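You operate a simulated robot arm through the tools that you are given. There is no shell and no other tool.

Carry out the task below with a simulated robot arm. There is one attempt and no reset: what you move stays moved.

## Task
Level the plate, set the gear housing on it and fit the white gear.
Fine: blue knob to the middle, then the orange knob till the bubble is in the middle.

It is judged by the outcome, as a careful person would: the job done as asked, and still so three seconds after it is handed in. It fails if anything else is knocked over, pushed out of place, dropped, spilled or broken.

## Robot
A 6-joint arm with a two-finger parallel gripper, fixed in place. Base frame: the origin is on the floor under the middle of its stand, x ahead of it, y to its left, z up; the work surface is at about z = 870. Lengths are in mm, angles in degrees, forces in N, time in s.
With the tool pointing down near the work surface it reaches from about 420 to 860 mm from the base axis. Its first joint turns from -115.0 to 115.0 degrees. Payload 4.2 kg.
The tool frame sits at the grasp point between the pads (the TCP): z along the fingers, y along the line on which they close. The tips reach 23 mm beyond it. The gripper opens to 94 mm. The fingers are 38 mm wide and 10 mm thick; the gripper's body (54 by 96 mm) begins 39 mm behind the TCP.
Orientation is told as [roll, pitch, yaw] about the base's x, y, z axes, in that order, counted from this pose: with the fingers straight down and closing along the base's y, the tool's x points along the base's -x, its y along +y and its z along -z.

## Interface
- The arm moves only by the tool arm_command. Its argument "deltas" is a list of rows, each a list of 7 numbers: the opening, from 0 (shut) to 1 (fully open), then the shift along the tool's x, y, z in units of 20 mm (1.0 is 20 mm), then the turn, a rotation vector about the tool's x, y, z in units of 4 degrees (1.0 is 4 degrees). In form: [[claw, dx, dy, dz, ax, ay, az], ...]. A call has 1 to 20 rows; each row shifts and turns the commanded pose from where the row before left it, along the tool's axes as they then stand. A call with a number of a shift or a turn outside -1 to 1 is refused whole. A row lasts 0.2 s, in which the tool goes at most 50 mm and 8.6 degrees; a call with a longer step from one row to the next is refused whole, and so is a gripper value outside its range. A pose out of reach is approached as far as the arm can. The call stops where the force on the tool passes 40 N (or 10 N more than at its start, if that is more) or the arm is blocked; 0.2 s more then pass. The fingers move at their own pace (about 108 mm/s each) and stop on an object; they squeeze with about 25 N. The grip force told is the motor's: it shows also when the fingers shut on nothing. Time passes only in rows, and 0.2 s behind the last, so rows that do not move let the fingers close. It gives the time, the measured TCP pose, the force on the tool (base axes), the opening and the grip force at its end, in the units of the frame above (readings bear some noise), with the torque about the TCP (base axes, N m) and any sound that the robot's microphone picked up.
- Cameras (640 x 400 px; columns grow to the right, rows downward): "scene" is fixed at [49.3, 500.5, 1459]; the picture's right is [-0.51, -0.86, 0.00], its down [-0.45, 0.27, -0.85] and it looks along [0.73, -0.43, -0.52] (base axes); focal length 326 px, centre (320, 200). "wrist" rides on the gripper at [86, 16, -74] in the tool frame; the picture's right is [-0.18, 0.98, 0.00], its down [-0.58, -0.11, -0.81] and it looks along [-0.79, -0.15, 0.59] (tool axes); focal length 243 px, centre (320, 200). There is no depth. A picture from a camera that has moved, and an enlarged one, comes with that camera's place and axes in the base frame and with its lens.
- grab_frame(camera): a new picture of that camera. No time passes.
- lift_body(by): slides the trunk up (or, below 0, down) by that many mm; the arm rides with it, the base frame stays. It gives what a move gives, with no picture.
- zoom(camera, box): a new picture of the part [left, top, right, bottom] of that camera's present view, enlarged. No time passes.
- finish_job(): hands the job in; it is judged then, once.

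Nothing tells you positions but the pictures and the camera data. Unless the task says otherwise, let go and move clear before handing in.

The tools are called after "Call:" by a JSON object that holds its "op" and its "data". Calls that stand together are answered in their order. arm_command: Moves the arm, as the interface text tells. Its arguments: {"type":"object","properties":{"deltas":{"type":"array","items":{"type":"array","items":{"type":"number"}}}},"required":["deltas"]} The other tools are called the same way: lift_body (by) moves the trunk up or down; grab_frame (camera) takes a picture; zoom (camera, box) takes an enlarged picture of a part of a camera's view; finish_job () hands the job in.

At the start:

```text
time: 0.0
position: [497.4, 72.5, 1202.4]
orientation: [0.1, 0.0, -0.1]
wrist_force: [0.0, -0.9, -0.6]
wrist_torque: [-0.04, -0.04, -0.02]
gripper_width: 93.8
grip_force: 0.1
trunk travel left (down, up): [-850.0, 140.0]
```

scene: 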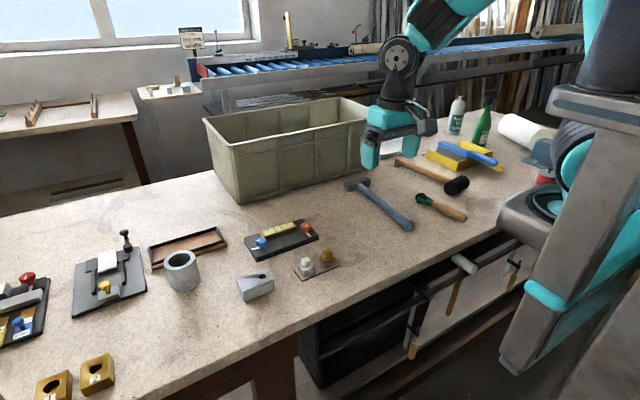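
wrist: 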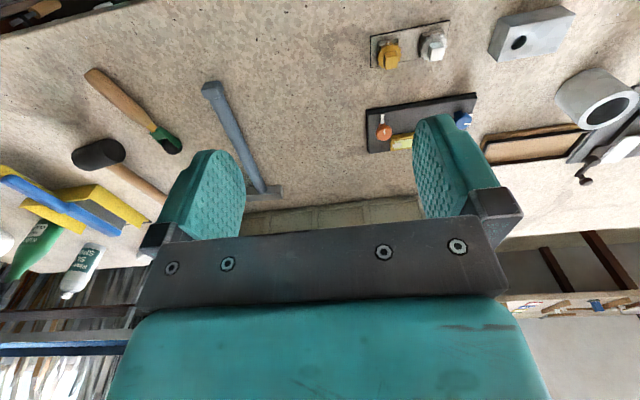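

I see a workbench with a dark plate carrying a blue knob, an orange knob and a yellow level vial, and in front of it a small stand with a white and an amber gear next to a grey block (probably the gear housing). I'll zoom in first to identify everything before moving.

Call:
{"op": "zoom", "data": {"camera": "scene", "box": [220, 200, 360, 310]}}

Call:
{"op": "zoom", "data": {"camera": "scene", "box": [0, 220, 240, 400]}}

Call:
{"op": "zoom", "data": {"camera": "wrist", "box": [340, 0, 640, 190]}}

```text
3.64 times, centred on (290, 255) of scene
camera zoom: at [49.3, 500.5, 1459.0], right [-0.51, -0.86, 0.0], down [-0.45, 0.27, -0.85], along [0.73, -0.43, -0.52], focal length 1184 px, centre (429, 0)
```

zoom: 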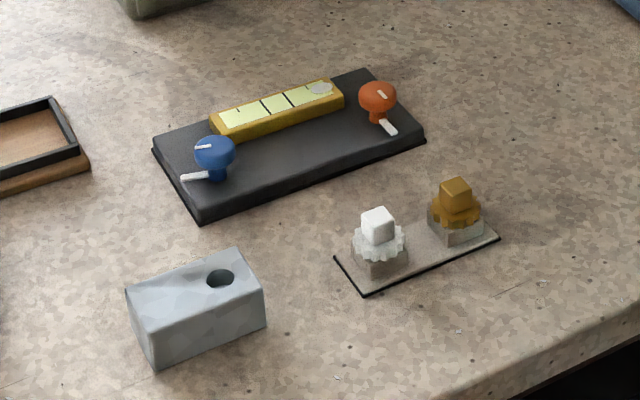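

```text
2.22 times, centred on (120, 310) of scene
camera zoom: at [49.3, 500.5, 1459.0], right [-0.51, -0.86, 0.0], down [-0.45, 0.27, -0.85], along [0.73, -0.43, -0.52], focal length 724 px, centre (764, -44)
```

zoom: 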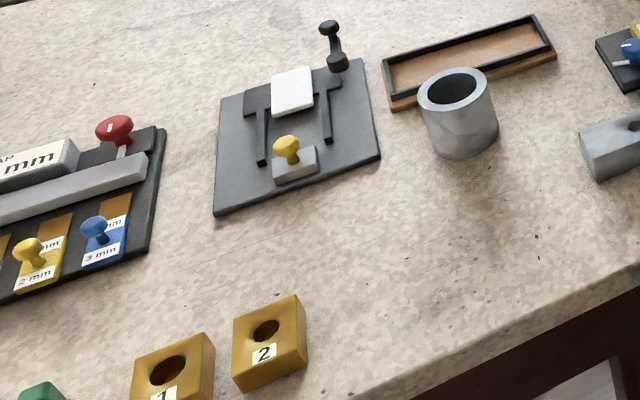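

```text
2.11 times, centred on (490, 95) of wrist
camera zoom: at [411.3, 88.4, 1276.6], right [0.18, 0.98, 0.0], down [0.58, -0.11, 0.81], along [0.79, -0.15, -0.59], focal length 511 px, centre (-38, 421)
```

zoom: 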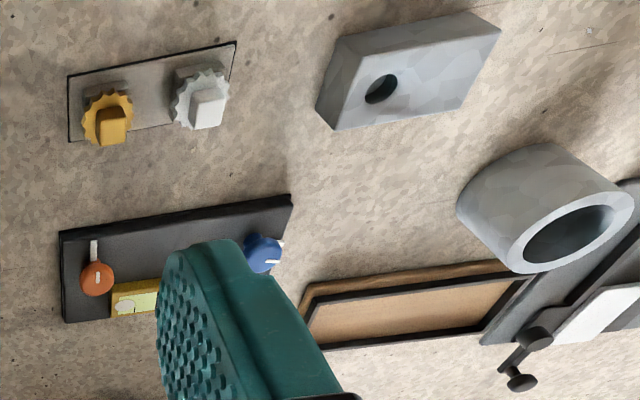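

The levelling plate is around x≈730, y≈150–290. The housing (grey block with a hole) is near (595, 335) and the white gear near (595, 220). I'll move the wrist camera to get a close look at the knobs and the vial.

Call:
{"op": "arm_command", "data": {"deltas": [[1, 0.23, 0.99, 0.5, 0, 0, 0], [1, 0.23, 0.99, 0.5, 0, 0, 0], [1, 0.23, 0.99, 0.5, 0, 0, 0], [1, 0.23, 0.99, 0.5, 0, 0, 0], [1, 0.23, 0.99, 0.5, 0, 0, 0], [1, 0.23, 0.99, 0.5, 0, 0, 0], [1, 0.23, 0.99, 0.5, 0, 0, 0], [1, 0.23, 0.99, 0.5, 0, 0, 0]]}}

Call:
{"op": "grab_frame", "data": {"camera": "wrist"}}

```text
time: 1.8
position: [460.4, 230.4, 1121.7]
orientation: [0.0, 0.0, 0.0]
wrist_force: [-0.1, 0.0, 0.9]
wrist_torque: [0.04, -0.01, 0.0]
gripper_width: 93.9
grip_force: 0.1
trunk travel left (down, up): [-850.0, 140.0]
```

```text
taken
camera wrist: at [374.8, 246.3, 1196.4], right [0.18, 0.98, 0.0], down [0.58, -0.11, 0.81], along [0.79, -0.15, -0.59], focal length 243 px, centre (320, 200)
```

wrist: 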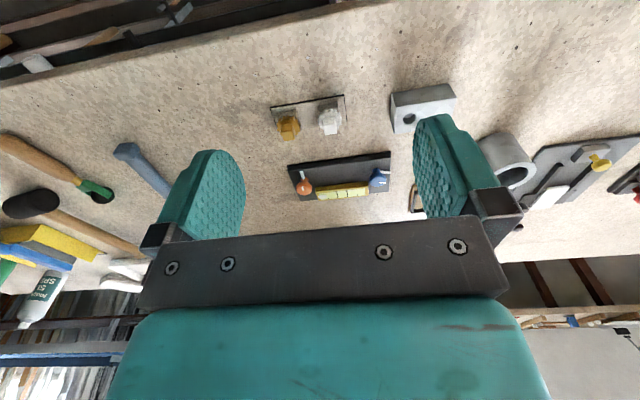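

The plate sits between the fingers in the wrist picture. I'll enlarge it.

Call:
{"op": "zoom", "data": {"camera": "wrist", "box": [260, 140, 420, 210]}}

Call:
{"op": "zoom", "data": {"camera": "wrist", "box": [250, 70, 480, 160]}}

Call:
{"op": "zoom", "data": {"camera": "scene", "box": [245, 215, 325, 265]}}

```text
4.00 times, centred on (340, 175) of wrist
camera zoom: at [374.8, 246.3, 1196.4], right [0.18, 0.98, 0.0], down [0.58, -0.11, 0.81], along [0.79, -0.15, -0.59], focal length 970 px, centre (240, 300)
```

zoom: 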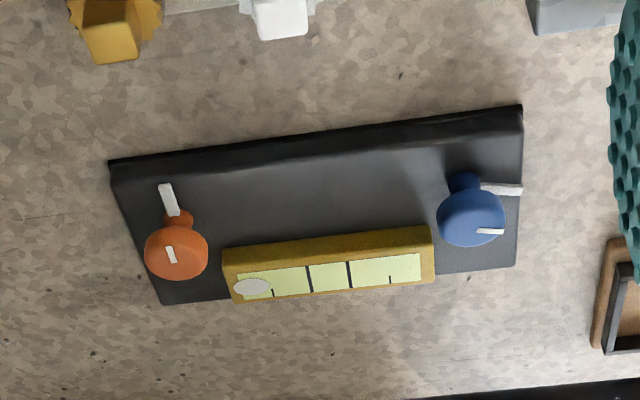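

```text
2.78 times, centred on (365, 115) of wrist
camera zoom: at [374.8, 246.3, 1196.4], right [0.18, 0.98, 0.0], down [0.58, -0.11, 0.81], along [0.79, -0.15, -0.59], focal length 675 px, centre (195, 436)
```

zoom: 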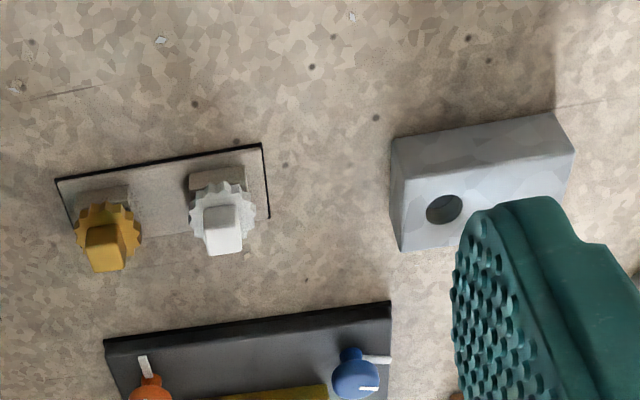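

```text
8.00 times, centred on (285, 240) of scene
camera zoom: at [49.3, 500.5, 1459.0], right [-0.51, -0.86, 0.0], down [-0.45, 0.27, -0.85], along [0.73, -0.43, -0.52], focal length 2606 px, centre (600, -120)
```

zoom: 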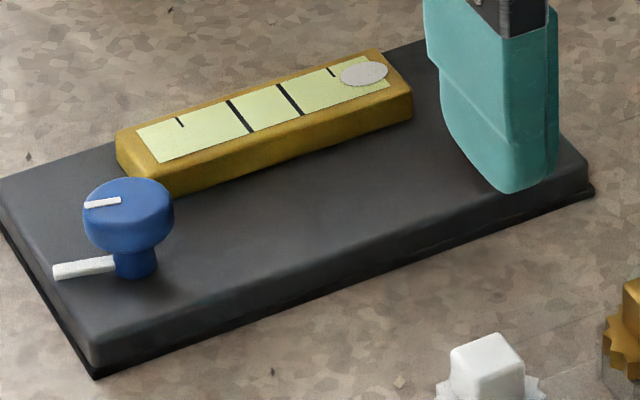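

Both knobs are mushroom-shaped caps about 30 mm across (blue ≈ (718, 287), orange ≈ (717, 152), top z≈912). The bubble is hard over at the orange end. I'll move closer to read the pointers and marks.

Call:
{"op": "arm_command", "data": {"deltas": [[1, -1, 0, 0.7, 0, 0, 0], [1, -1, 0, 0.7, 0, 0, 0], [1, -1, 0, 0.7, 0, 0, 0], [1, -1, 0, 0.7, 0, 0, 0], [1, -1, 0, 0.7, 0, 0, 0], [1, -1, 0, 0.7, 0, 0, 0], [1, -1, 0, 0.7, 0, 0, 0]]}}

Call:
{"op": "grab_frame", "data": {"camera": "wrist"}}

```text
time: 3.4
position: [600.7, 230.6, 1023.4]
orientation: [0.0, 0.0, 0.0]
wrist_force: [0.8, 0.4, 0.5]
wrist_torque: [0.04, 0.01, -0.02]
gripper_width: 94.0
grip_force: 0.0
trunk travel left (down, up): [-850.0, 140.0]
```

```text
taken
camera wrist: at [514.4, 246.3, 1098.2], right [0.18, 0.98, 0.0], down [0.58, -0.11, 0.81], along [0.79, -0.15, -0.59], focal length 243 px, centre (320, 200)
```

wrist: 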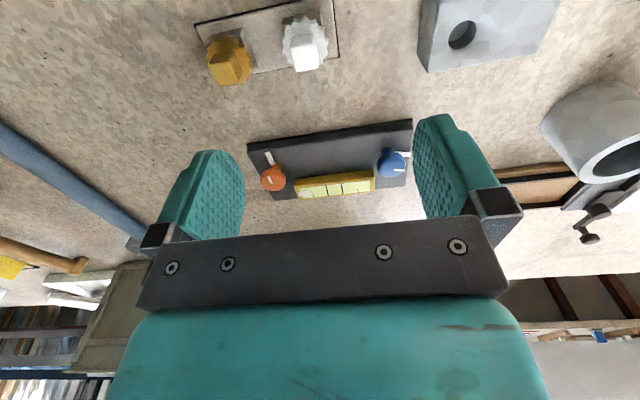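

Call:
{"op": "zoom", "data": {"camera": "wrist", "box": [240, 110, 420, 205]}}

Call:
{"op": "zoom", "data": {"camera": "wrist", "box": [180, 0, 350, 100]}}

Call:
{"op": "zoom", "data": {"camera": "wrist", "box": [400, 0, 570, 100]}}

Call:
{"op": "zoom", "data": {"camera": "scene", "box": [245, 215, 325, 265]}}

```text
3.56 times, centred on (330, 158) of wrist
camera zoom: at [514.4, 246.3, 1098.2], right [0.18, 0.98, 0.0], down [0.58, -0.11, 0.81], along [0.79, -0.15, -0.59], focal length 863 px, centre (284, 351)
```

zoom: 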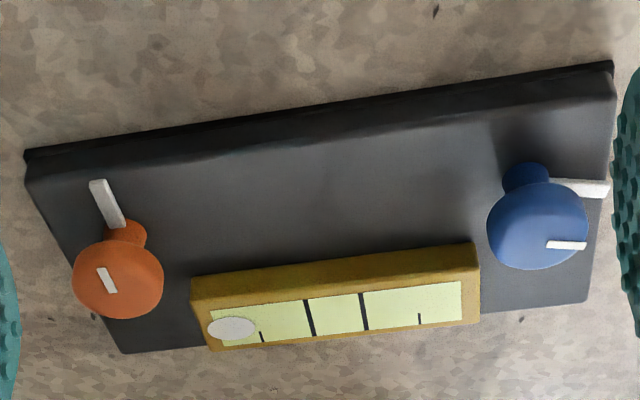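

```text
3.76 times, centred on (265, 50) of wrist
camera zoom: at [514.4, 246.3, 1098.2], right [0.18, 0.98, 0.0], down [0.58, -0.11, 0.81], along [0.79, -0.15, -0.59], focal length 913 px, centre (527, 765)
```

zoom: 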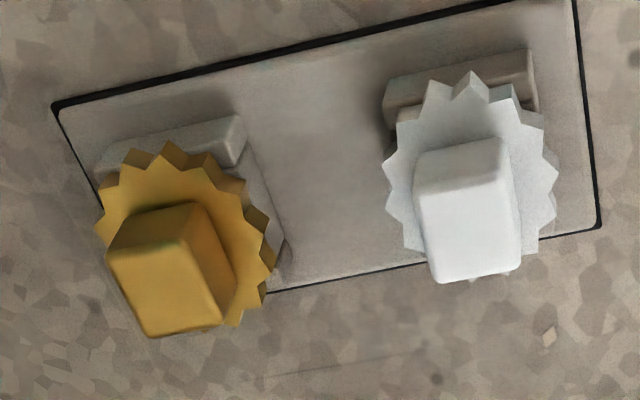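

```text
3.76 times, centred on (485, 50) of wrist
camera zoom: at [514.4, 246.3, 1098.2], right [0.18, 0.98, 0.0], down [0.58, -0.11, 0.81], along [0.79, -0.15, -0.59], focal length 913 px, centre (-301, 765)
```

zoom: 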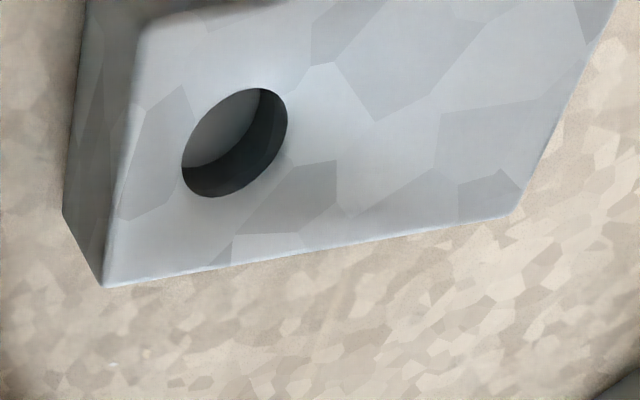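

```text
8.00 times, centred on (285, 240) of scene
camera zoom: at [49.3, 500.5, 1459.0], right [-0.51, -0.86, 0.0], down [-0.45, 0.27, -0.85], along [0.73, -0.43, -0.52], focal length 2606 px, centre (600, -120)
```

zoom: 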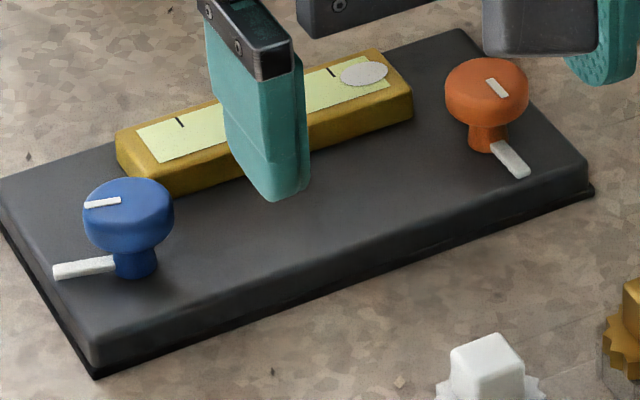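

The vial has two long centre lines. Each knob carries a white line on its cap and a white bar at its stem, both pointing the same way, so the bars look like pointers. I'll go in closer over the blue knob to check for scale marks.

Call:
{"op": "arm_command", "data": {"deltas": [[1, -0.9, 0.56, 0.58, 0, 0, 0], [1, -0.9, 0.56, 0.58, 0, 0, 0], [1, -0.9, 0.56, 0.58, 0, 0, 0], [1, -0.9, 0.56, 0.58, 0, 0, 0], [1, -0.9, 0.56, 0.58, 0, 0, 0]]}}

Call:
{"op": "grab_frame", "data": {"camera": "wrist"}}

Call:
{"op": "zoom", "data": {"camera": "wrist", "box": [240, 80, 420, 200]}}

Call:
{"op": "grab_frame", "data": {"camera": "scene"}}

```text
time: 4.6
position: [690.8, 286.3, 966.6]
orientation: [0.1, 0.0, -0.1]
wrist_force: [0.5, 1.1, -0.1]
wrist_torque: [0.04, 0.01, -0.01]
gripper_width: 93.9
grip_force: 0.1
trunk travel left (down, up): [-850.0, 140.0]
```

```text
taken
camera wrist: at [604.6, 302.8, 1041.1], right [0.19, 0.98, 0.0], down [0.58, -0.11, 0.81], along [0.79, -0.15, -0.59], focal length 243 px, centre (320, 200)
```

wrist: 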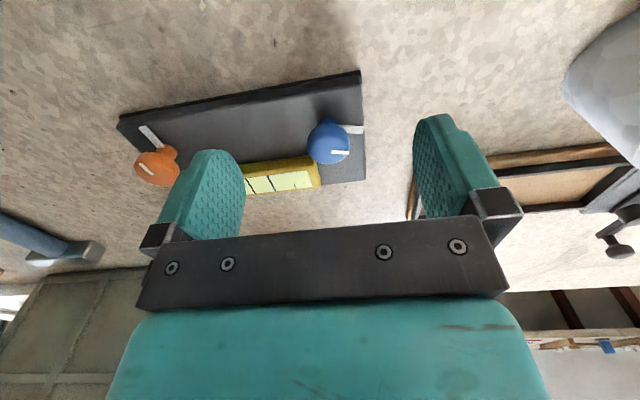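

```text
3.33 times, centred on (330, 140) of wrist
camera zoom: at [604.6, 302.8, 1041.1], right [0.19, 0.98, 0.0], down [0.58, -0.11, 0.81], along [0.79, -0.15, -0.59], focal length 809 px, centre (287, 400)
```

zoom: 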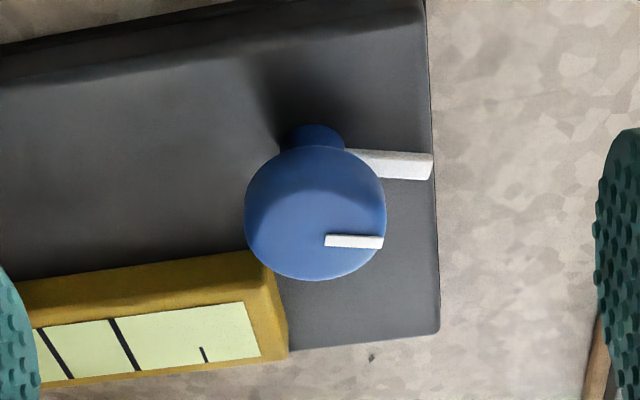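

```text
taken
```

scene: 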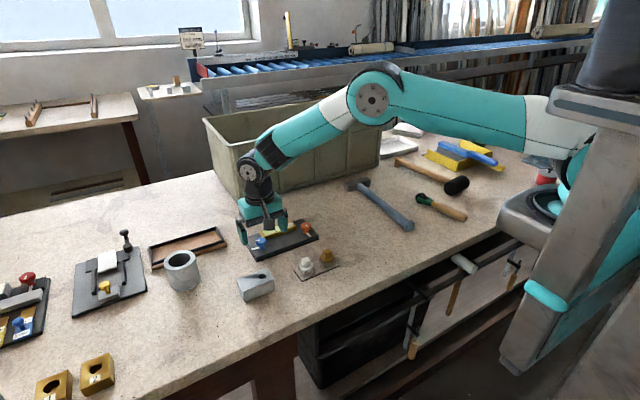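

No scale marks are visible; the blue pointer is about 107° away from pointing toward the robot (−x), while the orange one points straight along −x. I'll position the half-open gripper over the blue cap (tips just above the vial's height) and check the alignment before closing.

Call:
{"op": "arm_command", "data": {"deltas": [[0.6, -0.68, 0.05, 0, 0, 0, 0], [0.6, -0.68, 0.05, 0, 0, 0, 0], [0.6, 0, 0, 0.7, 0, 0, 0], [0.6, 0, 0, 0.7, 0, 0, 0]]}}

Call:
{"op": "grab_frame", "data": {"camera": "wrist"}}

Call:
{"op": "zoom", "data": {"camera": "scene", "box": [225, 195, 325, 265]}}

```text
time: 5.6
position: [718.5, 289.3, 937.4]
orientation: [-0.1, 0.1, -0.1]
wrist_force: [0.4, 0.1, -0.1]
wrist_torque: [0.01, 0.0, -0.01]
gripper_width: 56.3
grip_force: 0.0
trunk travel left (down, up): [-850.0, 140.0]
```

```text
taken
camera wrist: at [632.1, 304.7, 1012.9], right [0.18, 0.98, 0.0], down [0.58, -0.11, 0.81], along [0.79, -0.15, -0.59], focal length 243 px, centre (320, 200)
```

wrist: 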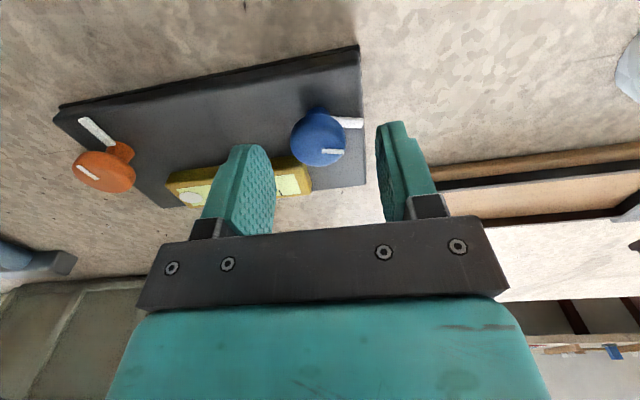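

```text
5.71 times, centred on (275, 230) of scene
camera zoom: at [49.3, 500.5, 1459.0], right [-0.51, -0.86, 0.0], down [-0.45, 0.27, -0.85], along [0.73, -0.43, -0.52], focal length 1861 px, centre (577, 29)
```

zoom: 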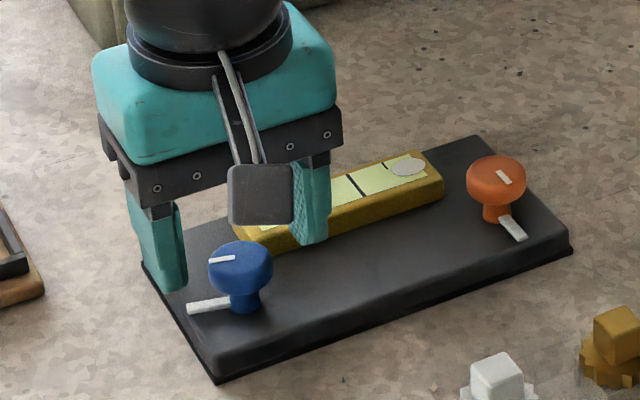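

Call:
{"op": "zoom", "data": {"camera": "wrist", "box": [270, 90, 400, 180]}}

Call:
{"op": "zoom", "data": {"camera": "scene", "box": [240, 220, 290, 255]}}

```text
4.44 times, centred on (335, 135) of wrist
camera zoom: at [632.1, 304.7, 1012.9], right [0.18, 0.98, 0.0], down [0.58, -0.11, 0.81], along [0.79, -0.15, -0.59], focal length 1078 px, centre (253, 489)
```

zoom: 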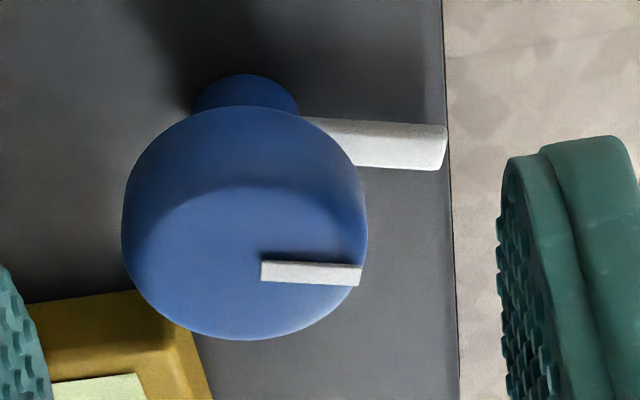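

```text
11.43 times, centred on (265, 238) of scene
camera zoom: at [49.3, 500.5, 1459.0], right [-0.51, -0.86, 0.0], down [-0.45, 0.27, -0.85], along [0.73, -0.43, -0.52], focal length 3723 px, centre (949, -229)
```

zoom: 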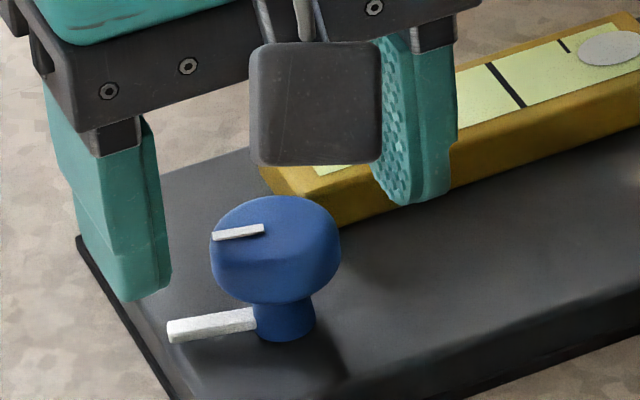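

The blue cap is centred at about (720, 288), spanning z≈902–914. I'll correct by about 1.5 mm, descend so the tips reach z≈899, and close on the cap.

Call:
{"op": "arm_command", "data": {"deltas": [[0.6, -0.075, -0.08, 0.25, 0, 0, 0], [0.6, 0, 0, 0.25, 0, 0, 0], [0.6, 0, 0, 0.27, 0, 0, 0], [0.45, 0, 0, 0, 0, 0, 0], [0.35, 0, 0, 0, 0, 0, 0], [0.25, 0, 0, 0, 0, 0, 0], [0.2, 0, 0, 0, 0, 0, 0], [0.2, 0, 0, 0, 0, 0, 0]]}}

Call:
{"op": "grab_frame", "data": {"camera": "wrist"}}

Call:
{"op": "zoom", "data": {"camera": "scene", "box": [225, 195, 325, 265]}}

```text
time: 7.4
position: [719.4, 287.8, 921.8]
orientation: [0.0, 0.0, -0.1]
wrist_force: [1.4, 3.9, 0.1]
wrist_torque: [0.09, -0.15, 0.01]
gripper_width: 29.4
grip_force: 24.7
trunk travel left (down, up): [-850.0, 140.0]
```

```text
taken
camera wrist: at [633.4, 303.5, 997.0], right [0.18, 0.98, 0.0], down [0.58, -0.11, 0.81], along [0.79, -0.15, -0.59], focal length 243 px, centre (320, 200)
```

wrist: 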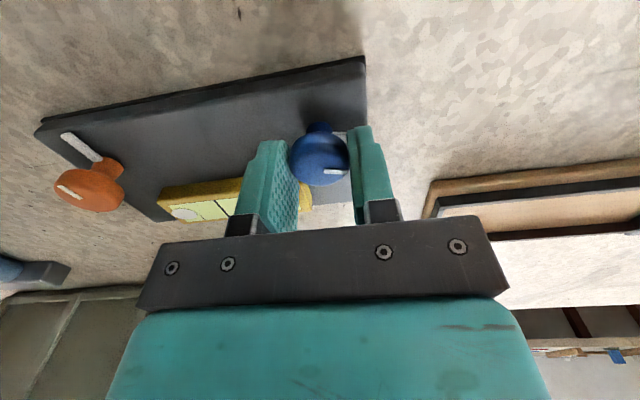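

```text
5.71 times, centred on (275, 230) of scene
camera zoom: at [49.3, 500.5, 1459.0], right [-0.51, -0.86, 0.0], down [-0.45, 0.27, -0.85], along [0.73, -0.43, -0.52], focal length 1861 px, centre (577, 29)
```

zoom: 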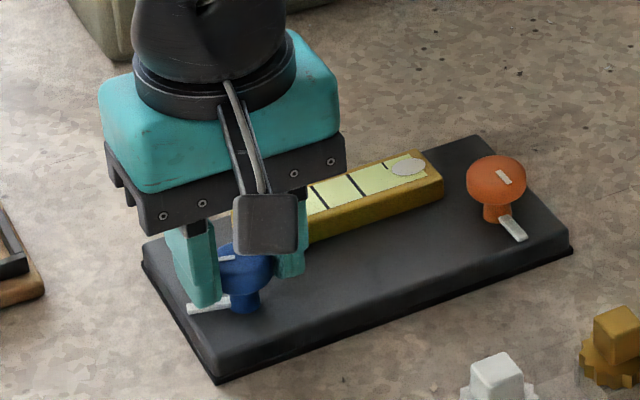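

Gripped on the cap (width 29.4 mm). I'll turn it a small 12° counter-clockwise seen from above first, to learn how the knob, the bar and the bubble react.

Call:
{"op": "arm_command", "data": {"deltas": [[0.2, 0, 0.02, 0, 0, 0, -1], [0.2, 0, 0, 0, 0, 0, -1], [0.2, 0, 0, 0, 0, 0, -1], [0.2, 0, 0, 0, 0, 0, 0]]}}

Call:
{"op": "zoom", "data": {"camera": "wrist", "box": [240, 90, 420, 210]}}

Call:
{"op": "zoom", "data": {"camera": "scene", "box": [225, 195, 325, 265]}}

```text
time: 8.4
position: [719.9, 288.8, 922.4]
orientation: [-0.1, 0.0, 12.0]
wrist_force: [0.4, 4.7, -0.3]
wrist_torque: [0.09, 0.03, 0.01]
gripper_width: 29.2
grip_force: 25.3
trunk travel left (down, up): [-850.0, 140.0]
```

```text
3.33 times, centred on (330, 150) of wrist
camera zoom: at [631.8, 285.4, 997.0], right [-0.03, 1.0, 0.0], down [0.59, 0.01, 0.81], along [0.81, 0.02, -0.59], focal length 809 px, centre (287, 367)
```

zoom: 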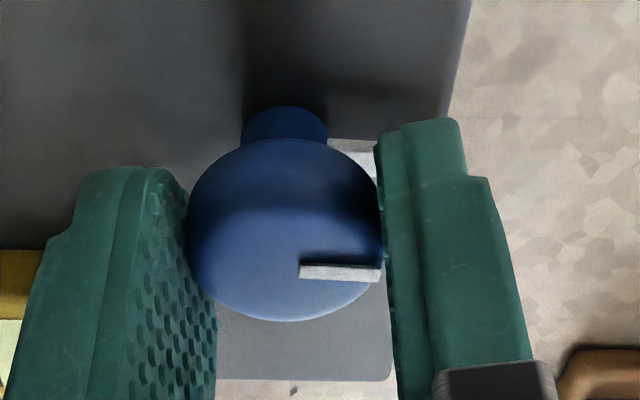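

```text
5.71 times, centred on (275, 230) of scene
camera zoom: at [49.3, 500.5, 1459.0], right [-0.51, -0.86, 0.0], down [-0.45, 0.27, -0.85], along [0.73, -0.43, -0.52], focal length 1861 px, centre (577, 29)
```

zoom: 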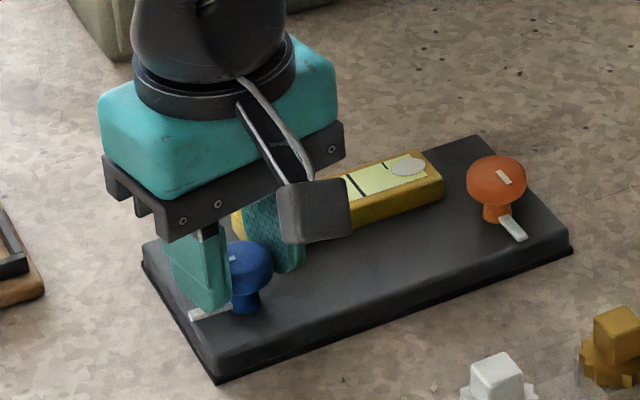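

The bar and cap line turned together with the gripper, so the bar is the knob's pointer. I'll keep turning counter-clockwise, watching for a stop.

Call:
{"op": "arm_command", "data": {"deltas": [[0.2, 0, 0, 0, 0, 0, -1], [0.2, 0, 0, 0, 0, 0, -1], [0.2, 0, 0, 0, 0, 0, -1], [0.2, 0, 0, 0, 0, 0, -1], [0.2, 0, 0, 0, 0, 0, -1], [0.2, 0, 0, 0, 0, 0, -1], [0.2, 0, 0, 0, 0, 0, -1], [0.2, 0, 0, 0, 0, 0, 0]]}}

Call:
{"op": "zoom", "data": {"camera": "wrist", "box": [240, 90, 420, 210]}}

Call:
{"op": "zoom", "data": {"camera": "scene", "box": [225, 195, 325, 265]}}

```text
time: 10.2
position: [719.5, 287.1, 921.6]
orientation: [-0.1, 0.0, 39.9]
wrist_force: [-6.0, -1.7, -0.6]
wrist_torque: [-0.33, 0.25, 0.0]
gripper_width: 29.1
grip_force: 24.9
trunk travel left (down, up): [-850.0, 140.0]
```

```text
3.33 times, centred on (330, 150) of wrist
camera zoom: at [643.1, 243.9, 997.0], right [-0.49, 0.87, 0.0], down [0.52, 0.29, 0.81], along [0.7, 0.39, -0.59], focal length 809 px, centre (287, 367)
```

zoom: 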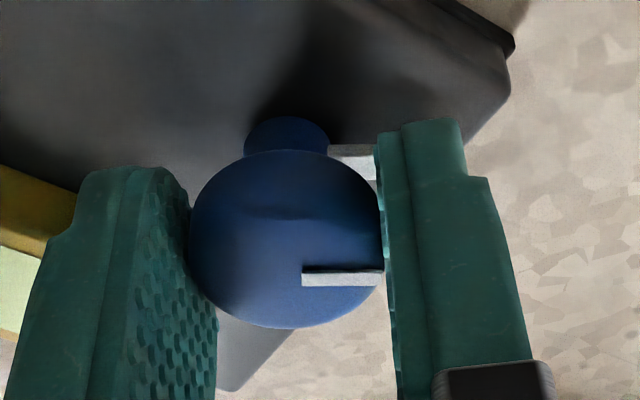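

```text
5.71 times, centred on (275, 230) of scene
camera zoom: at [49.3, 500.5, 1459.0], right [-0.51, -0.86, 0.0], down [-0.45, 0.27, -0.85], along [0.73, -0.43, -0.52], focal length 1861 px, centre (577, 29)
```

zoom: 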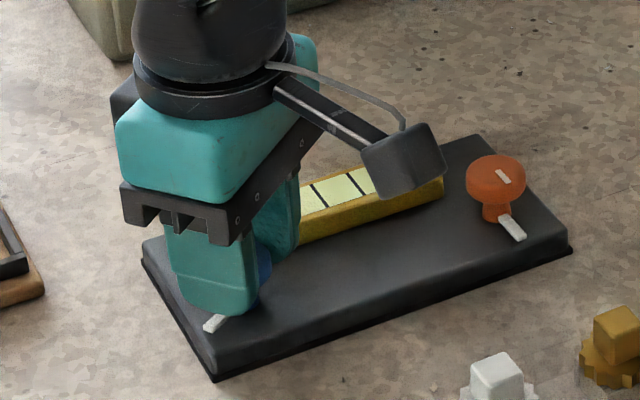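

Call:
{"op": "arm_command", "data": {"deltas": [[0.2, 0.02, 0.016, 0, 0, 0, -1], [0.2, 0, 0, 0, 0, 0, -1], [0.2, 0, 0, 0, 0, 0, -1], [0.2, 0, 0, 0, 0, 0, -1], [0.2, 0, 0, 0, 0, 0, -1], [0.2, 0, 0, 0, 0, 0, -1], [0.2, 0, 0, 0, 0, 0, -1], [0.2, 0, 0, 0, 0, 0, -1], [0.2, 0, 0, 0, 0, 0, -1], [0.2, 0, 0, 0, 0, 0, -1], [0.2, 0, 0, 0, 0, 0, 0]]}}

Call:
{"op": "zoom", "data": {"camera": "wrist", "box": [240, 90, 420, 210]}}

Call:
{"op": "zoom", "data": {"camera": "scene", "box": [225, 195, 325, 265]}}

```text
time: 12.6
position: [720.2, 287.8, 921.7]
orientation: [-0.1, 0.0, 80.0]
wrist_force: [4.0, -5.9, -0.3]
wrist_torque: [-0.3, -0.03, 0.06]
gripper_width: 29.4
grip_force: 24.9
trunk travel left (down, up): [-850.0, 140.0]
```

```text
3.33 times, centred on (330, 150) of wrist
camera zoom: at [689.0, 204.5, 996.9], right [-0.94, 0.35, 0.0], down [0.21, 0.55, 0.81], along [0.28, 0.75, -0.59], focal length 809 px, centre (287, 367)
```

zoom: 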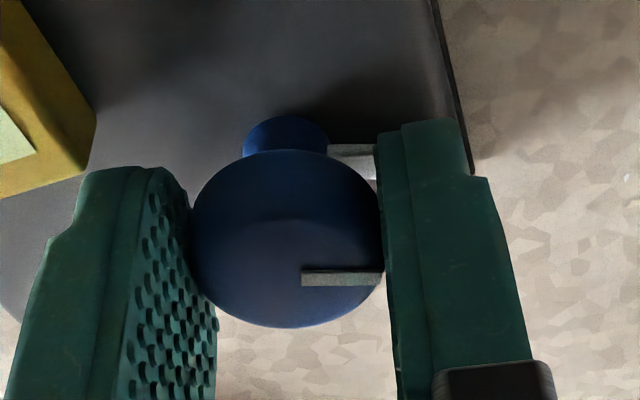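

```text
5.71 times, centred on (275, 230) of scene
camera zoom: at [49.3, 500.5, 1459.0], right [-0.51, -0.86, 0.0], down [-0.45, 0.27, -0.85], along [0.73, -0.43, -0.52], focal length 1861 px, centre (577, 29)
```

zoom: 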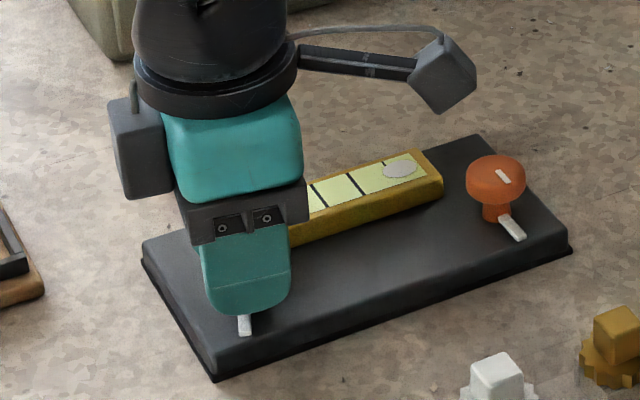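

The bubble has started drifting toward the centre. I'll continue turning until a stop shows or the wrist runs out.

Call:
{"op": "arm_command", "data": {"deltas": [[0.2, 0, 0, 0, 0, 0, -1], [0.2, 0, 0, 0, 0, 0, -1], [0.2, 0, 0, 0, 0, 0, -1], [0.2, 0, 0, 0, 0, 0, -1], [0.2, 0, 0, 0, 0, 0, -1], [0.2, 0, 0, 0, 0, 0, -1], [0.2, 0, 0, 0, 0, 0, -0.75], [0.2, 0, 0, 0, 0, 0, 0]]}}

Call:
{"op": "zoom", "data": {"camera": "wrist", "box": [240, 90, 420, 210]}}

Call:
{"op": "zoom", "data": {"camera": "scene", "box": [225, 195, 325, 265]}}

```text
time: 14.4
position: [718.7, 288.0, 921.9]
orientation: [0.1, 0.0, 107.1]
wrist_force: [-5.6, -0.1, 0.1]
wrist_torque: [-0.34, 0.31, -0.71]
gripper_width: 29.0
grip_force: 25.4
trunk travel left (down, up): [-850.0, 140.0]
```

```text
3.33 times, centred on (330, 150) of wrist
camera zoom: at [729.0, 199.9, 997.0], right [-0.99, -0.11, 0.0], down [-0.07, 0.59, 0.81], along [-0.09, 0.8, -0.59], focal length 809 px, centre (287, 367)
```

zoom: 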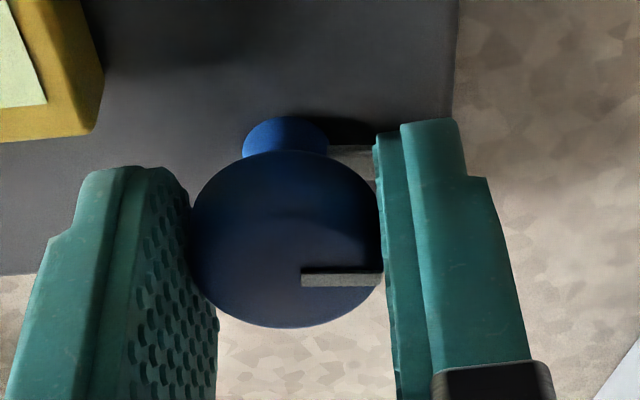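

```text
5.71 times, centred on (275, 230) of scene
camera zoom: at [49.3, 500.5, 1459.0], right [-0.51, -0.86, 0.0], down [-0.45, 0.27, -0.85], along [0.73, -0.43, -0.52], focal length 1861 px, centre (577, 29)
```

zoom: 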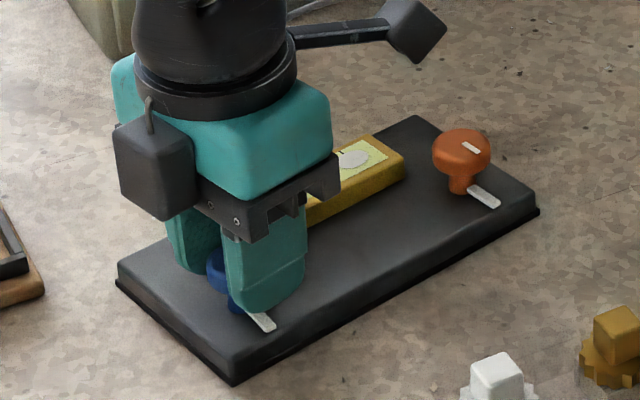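

The knob hit its counter-clockwise stop and then the whole plate yawed about 13° with it (torque −0.71 N·m), so the stop is roughly 94° from where the knob started. I'll now turn clockwise to find the other stop, in steps. Reaching it lets me restore the plate's heading too.

Call:
{"op": "arm_command", "data": {"deltas": [[0.2, 0, 0, 0, 0, 0, 1], [0.2, 0, 0, 0, 0, 0, 1], [0.2, 0, 0, 0, 0, 0, 1], [0.2, 0, 0, 0, 0, 0, 1], [0.2, 0, 0, 0, 0, 0, 1], [0.2, 0, 0, 0, 0, 0, 1], [0.2, 0, 0, 0, 0, 0, 1], [0.2, 0, 0, 0, 0, 0, 1], [0.2, 0, 0, 0, 0, 0, 1], [0.2, 0, 0, 0, 0, 0, 1], [0.2, 0, 0, 0, 0, 0, 0]]}}

Call:
{"op": "grab_frame", "data": {"camera": "wrist"}}

Call:
{"op": "zoom", "data": {"camera": "scene", "box": [225, 195, 325, 265]}}

```text
time: 16.8
position: [719.2, 288.8, 923.4]
orientation: [-0.1, 0.0, 66.9]
wrist_force: [-3.2, 5.1, 0.2]
wrist_torque: [0.08, 0.09, -0.04]
gripper_width: 29.3
grip_force: 25.2
trunk travel left (down, up): [-850.0, 140.0]
```

```text
taken
camera wrist: at [670.4, 214.4, 997.0], right [-0.83, 0.55, 0.0], down [0.33, 0.49, 0.81], along [0.45, 0.67, -0.59], focal length 243 px, centre (320, 200)
```

wrist: 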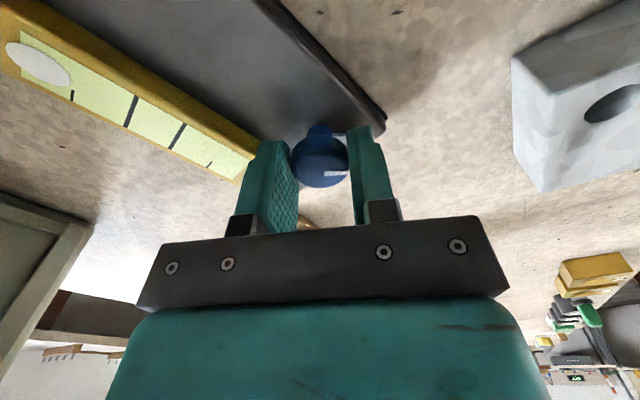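

```text
5.71 times, centred on (275, 230) of scene
camera zoom: at [49.3, 500.5, 1459.0], right [-0.51, -0.86, 0.0], down [-0.45, 0.27, -0.85], along [0.73, -0.43, -0.52], focal length 1861 px, centre (577, 29)
```

zoom: 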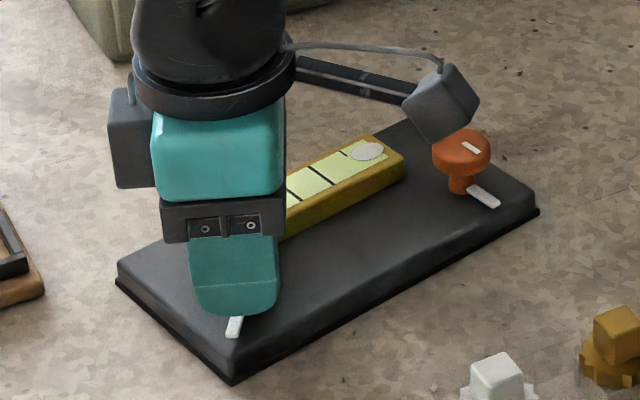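

Call:
{"op": "arm_command", "data": {"deltas": [[0.2, 0, 0, 0, 0, 0, 1], [0.2, 0, 0, 0, 0, 0, 1], [0.2, 0, 0, 0, 0, 0, 1], [0.2, 0, 0, 0, 0, 0, 1], [0.2, 0, 0, 0, 0, 0, 1], [0.2, 0, 0, 0, 0, 0, 1], [0.2, 0, 0, 0, 0, 0, 1], [0.2, 0, 0, 0, 0, 0, 1], [0.2, 0, 0, 0, 0, 0, 1], [0.2, 0, 0, 0, 0, 0, 1], [0.2, 0, 0, 0, 0, 0, 1], [0.2, 0, 0, 0, 0, 0, 1], [0.2, 0, 0, 0, 0, 0, 0.5], [0.2, 0, 0, 0, 0, 0, 0]]}}

Call:
{"op": "grab_frame", "data": {"camera": "wrist"}}

Call:
{"op": "zoom", "data": {"camera": "scene", "box": [225, 195, 325, 265]}}

```text
time: 19.8
position: [718.2, 287.9, 922.7]
orientation: [0.0, 0.0, 16.9]
wrist_force: [-6.6, 5.1, -0.4]
wrist_torque: [0.13, 0.02, -0.04]
gripper_width: 29.3
grip_force: 25.5
trunk travel left (down, up): [-850.0, 140.0]
```

```text
taken
camera wrist: at [631.5, 278.2, 997.1], right [-0.11, 0.99, 0.0], down [0.59, 0.07, 0.81], along [0.8, 0.09, -0.59], focal length 243 px, centre (320, 200)
```

wrist: 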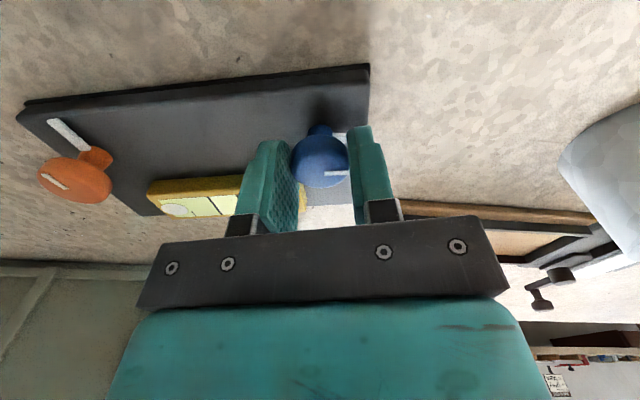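

```text
5.71 times, centred on (275, 230) of scene
camera zoom: at [49.3, 500.5, 1459.0], right [-0.51, -0.86, 0.0], down [-0.45, 0.27, -0.85], along [0.73, -0.43, -0.52], focal length 1861 px, centre (577, 29)
```

zoom: 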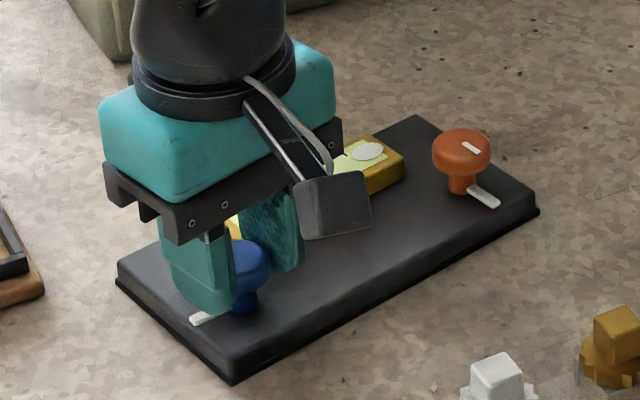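

Call:
{"op": "arm_command", "data": {"deltas": [[0.2, 0, 0, 0, 0, 0, 1], [0.2, 0, 0, 0, 0, 0, 1], [0.2, 0, 0, 0, 0, 0, 1], [0.2, 0, 0, 0, 0, 0, 1], [0.2, 0, 0, 0, 0, 0, 1], [0.2, 0, 0, 0, 0, 0, 1], [0.2, 0, 0, 0, 0, 0, 0]]}}

Call:
{"op": "zoom", "data": {"camera": "scene", "box": [225, 195, 325, 265]}}

```text
time: 21.4
position: [718.5, 288.3, 921.6]
orientation: [0.0, 0.0, -7.2]
wrist_force: [-3.8, 7.1, 0.1]
wrist_torque: [0.11, 0.15, 0.0]
gripper_width: 29.3
grip_force: 24.8
trunk travel left (down, up): [-850.0, 140.0]
```

```text
5.71 times, centred on (275, 230) of scene
camera zoom: at [49.3, 500.5, 1459.0], right [-0.51, -0.86, 0.0], down [-0.45, 0.27, -0.85], along [0.73, -0.43, -0.52], focal length 1861 px, centre (577, 29)
```

zoom: 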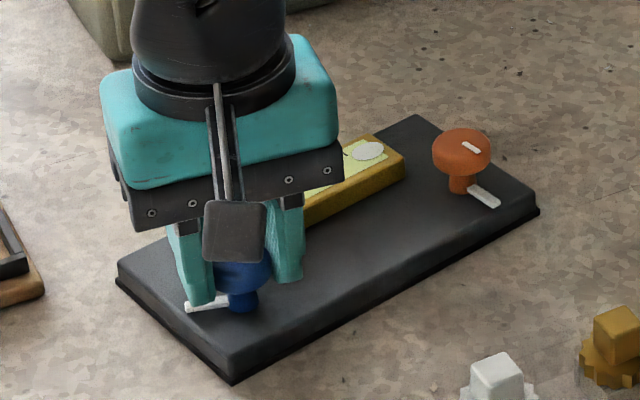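

Call:
{"op": "arm_command", "data": {"deltas": [[0.2, 0, 0, 0, 0, 0, 1], [0.2, 0, 0, 0, 0, 0, 1], [0.2, 0, 0, 0, 0, 0, 1], [0.2, 0, 0, 0, 0, 0, 1], [0.2, 0, 0, 0, 0, 0, 1], [0.2, 0, 0, 0, 0, 0, 1], [0.2, 0, 0, 0, 0, 0, 0]]}}

Call:
{"op": "zoom", "data": {"camera": "scene", "box": [225, 195, 325, 265]}}

Call:
{"op": "zoom", "data": {"camera": "wrist", "box": [240, 90, 420, 210]}}

```text
time: 23.0
position: [718.4, 287.9, 922.0]
orientation: [0.1, 0.0, -31.1]
wrist_force: [-4.5, 7.9, -0.4]
wrist_torque: [0.13, 0.04, -0.01]
gripper_width: 29.3
grip_force: 25.2
trunk travel left (down, up): [-850.0, 140.0]
```

```text
5.71 times, centred on (275, 230) of scene
camera zoom: at [49.3, 500.5, 1459.0], right [-0.51, -0.86, 0.0], down [-0.45, 0.27, -0.85], along [0.73, -0.43, -0.52], focal length 1861 px, centre (577, 29)
```

zoom: 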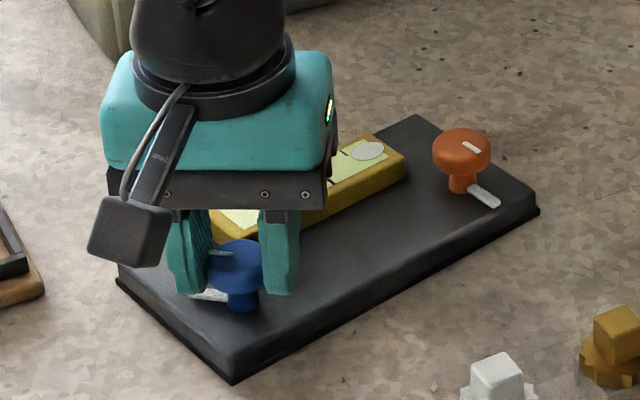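

```text
3.33 times, centred on (330, 150) of wrist
camera zoom: at [653.6, 346.5, 997.1], right [0.67, 0.75, 0.0], down [0.44, -0.39, 0.81], along [0.6, -0.54, -0.59], focal length 809 px, centre (287, 367)
```

zoom: 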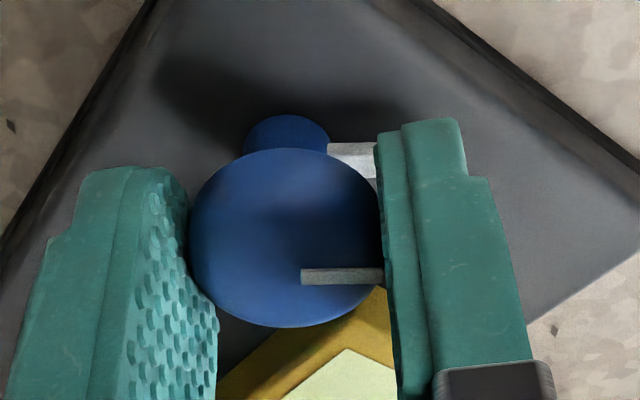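

Call:
{"op": "arm_command", "data": {"deltas": [[0.2, 0.03, 0.02, 0, 0, 0, 1], [0.2, 0, 0, 0, 0, 0, 1], [0.2, 0, 0, 0, 0, 0, 1], [0.2, 0, 0, 0, 0, 0, 1], [0.2, 0, 0, 0, 0, 0, 1], [0.2, 0, 0, 0, 0, 0, 1], [0.2, 0, 0, 0, 0, 0, 0]]}}

Call:
{"op": "zoom", "data": {"camera": "scene", "box": [225, 195, 325, 265]}}

Call:
{"op": "grab_frame", "data": {"camera": "wrist"}}

```text
time: 24.6
position: [718.9, 289.0, 921.4]
orientation: [-0.1, 0.0, -55.1]
wrist_force: [0.3, 3.3, -0.5]
wrist_torque: [-0.04, -0.06, -0.05]
gripper_width: 29.1
grip_force: 24.3
trunk travel left (down, up): [-850.0, 140.0]
```

```text
5.71 times, centred on (275, 230) of scene
camera zoom: at [49.3, 500.5, 1459.0], right [-0.51, -0.86, 0.0], down [-0.45, 0.27, -0.85], along [0.73, -0.43, -0.52], focal length 1861 px, centre (577, 29)
```

zoom: 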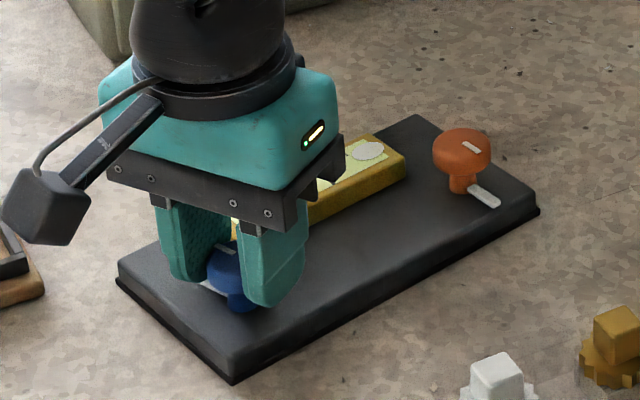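

```text
taken
camera wrist: at [683.3, 368.3, 997.1], right [0.91, 0.41, 0.0], down [0.24, -0.54, 0.81], along [0.33, -0.74, -0.59], focal length 243 px, centre (320, 200)
```

wrist: 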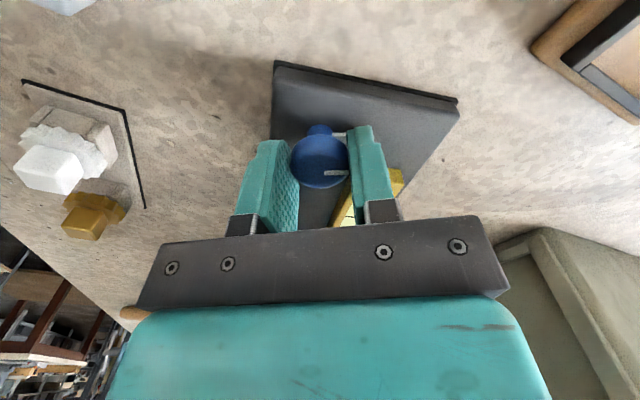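

Call:
{"op": "arm_command", "data": {"deltas": [[0.2, 0, 0, 0, 0, 0, 1], [0.2, 0, 0, 0, 0, 0, 1], [0.2, 0, 0, 0, 0, 0, 1], [0.2, 0, 0, 0, 0, 0, 1], [0.2, 0, 0, 0, 0, 0, 1], [0.2, 0, 0, 0, 0, 0, 0]]}}

Call:
{"op": "zoom", "data": {"camera": "scene", "box": [225, 195, 325, 265]}}

Call:
{"op": "grab_frame", "data": {"camera": "wrist"}}

```text
time: 26.0
position: [718.8, 288.7, 920.7]
orientation: [0.0, 0.0, -75.1]
wrist_force: [5.3, 3.6, -0.7]
wrist_torque: [0.22, -0.04, 0.02]
gripper_width: 29.2
grip_force: 24.3
trunk travel left (down, up): [-850.0, 140.0]
```

```text
5.71 times, centred on (275, 230) of scene
camera zoom: at [49.3, 500.5, 1459.0], right [-0.51, -0.86, 0.0], down [-0.45, 0.27, -0.85], along [0.73, -0.43, -0.52], focal length 1861 px, centre (577, 29)
```

zoom: 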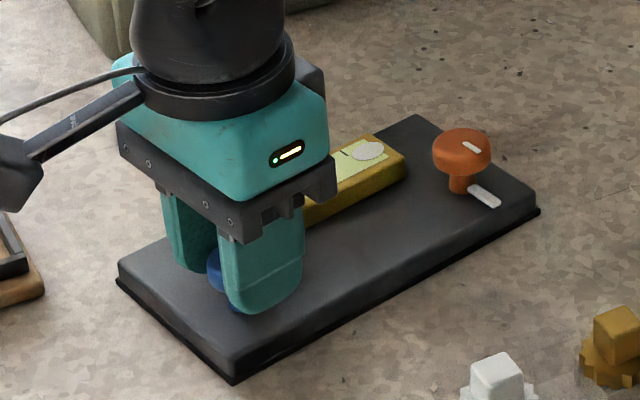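

```text
taken
camera wrist: at [712.8, 375.8, 997.1], right [1.0, 0.07, 0.0], down [0.04, -0.59, 0.81], along [0.06, -0.8, -0.59], focal length 243 px, centre (320, 200)
```

wrist: 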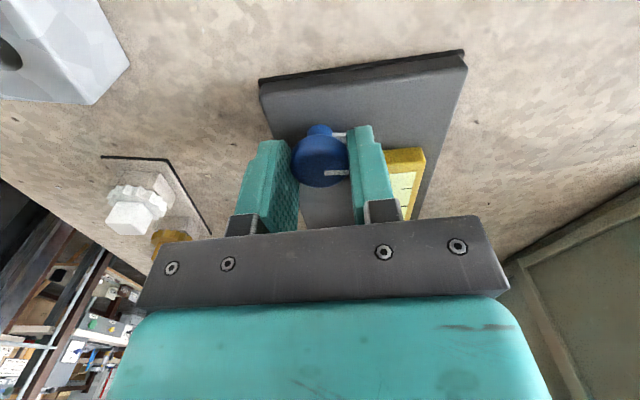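

Call:
{"op": "arm_command", "data": {"deltas": [[0.2, 0, 0, 0, 0, 0, 1], [0.2, 0, 0, 0, 0, 0, 1], [0.2, 0, 0, 0, 0, 0, 1], [0.2, 0, 0, 0, 0, 0, 1], [0.2, 0, 0, 0, 0, 0, 0]]}}

Call:
{"op": "zoom", "data": {"camera": "scene", "box": [225, 195, 325, 265]}}

Call:
{"op": "zoom", "data": {"camera": "wrist", "box": [240, 40, 480, 220]}}

```text
time: 27.2
position: [719.3, 289.5, 922.2]
orientation: [0.0, 0.1, -91.0]
wrist_force: [6.1, 4.0, -0.4]
wrist_torque: [0.16, -0.08, 0.2]
gripper_width: 29.0
grip_force: 24.6
trunk travel left (down, up): [-850.0, 140.0]
```

```text
5.71 times, centred on (275, 230) of scene
camera zoom: at [49.3, 500.5, 1459.0], right [-0.51, -0.86, 0.0], down [-0.45, 0.27, -0.85], along [0.73, -0.43, -0.52], focal length 1861 px, centre (577, 29)
```

zoom: 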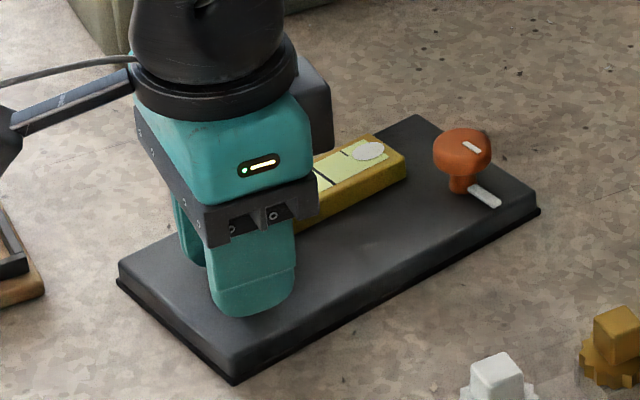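

```text
2.22 times, centred on (360, 130) of wrist
camera zoom: at [737.0, 374.6, 997.1], right [0.98, -0.2, 0.0], down [-0.12, -0.58, 0.81], along [-0.16, -0.79, -0.59], focal length 539 px, centre (231, 356)
```

zoom: 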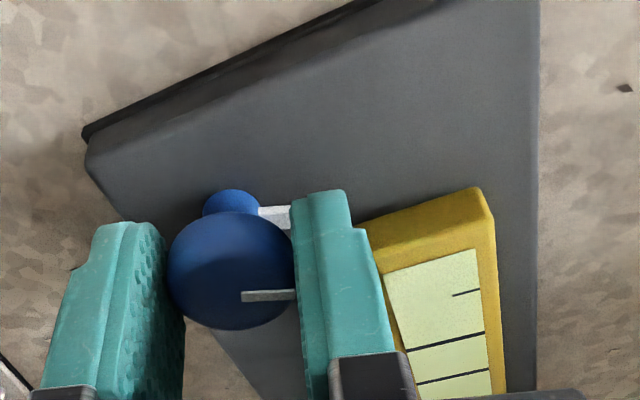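

Torque is beginning to rise (0.2 N·m), so the clockwise stop may be near. I'll take a small step to confirm.

Call:
{"op": "arm_command", "data": {"deltas": [[0.2, 0, 0, 0, 0, 0, 0.5], [0.2, 0, 0, 0, 0, 0, 0]]}}

Call:
{"op": "arm_command", "data": {"deltas": [[0.2, 0, 0, 0, 0, 0, 0.5], [0.2, 0, 0, 0, 0, 0, 0]]}}

Call:
{"op": "zoom", "data": {"camera": "scene", "box": [225, 195, 325, 265]}}

```text
time: 27.8
position: [720.5, 288.5, 922.3]
orientation: [0.0, 0.1, -93.1]
wrist_force: [5.6, 3.4, 0.0]
wrist_torque: [0.08, -0.07, 0.19]
gripper_width: 29.2
grip_force: 24.7
trunk travel left (down, up): [-850.0, 140.0]
```

```text
time: 28.4
position: [719.8, 288.3, 922.5]
orientation: [-0.1, -0.1, -95.2]
wrist_force: [3.6, 1.6, 1.1]
wrist_torque: [0.06, -0.01, 0.15]
gripper_width: 29.7
grip_force: 25.5
trunk travel left (down, up): [-850.0, 140.0]
```

```text
5.71 times, centred on (275, 230) of scene
camera zoom: at [49.3, 500.5, 1459.0], right [-0.51, -0.86, 0.0], down [-0.45, 0.27, -0.85], along [0.73, -0.43, -0.52], focal length 1861 px, centre (577, 29)
```

zoom: 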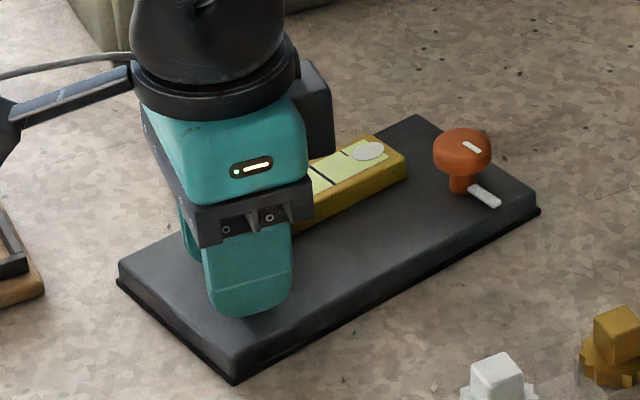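

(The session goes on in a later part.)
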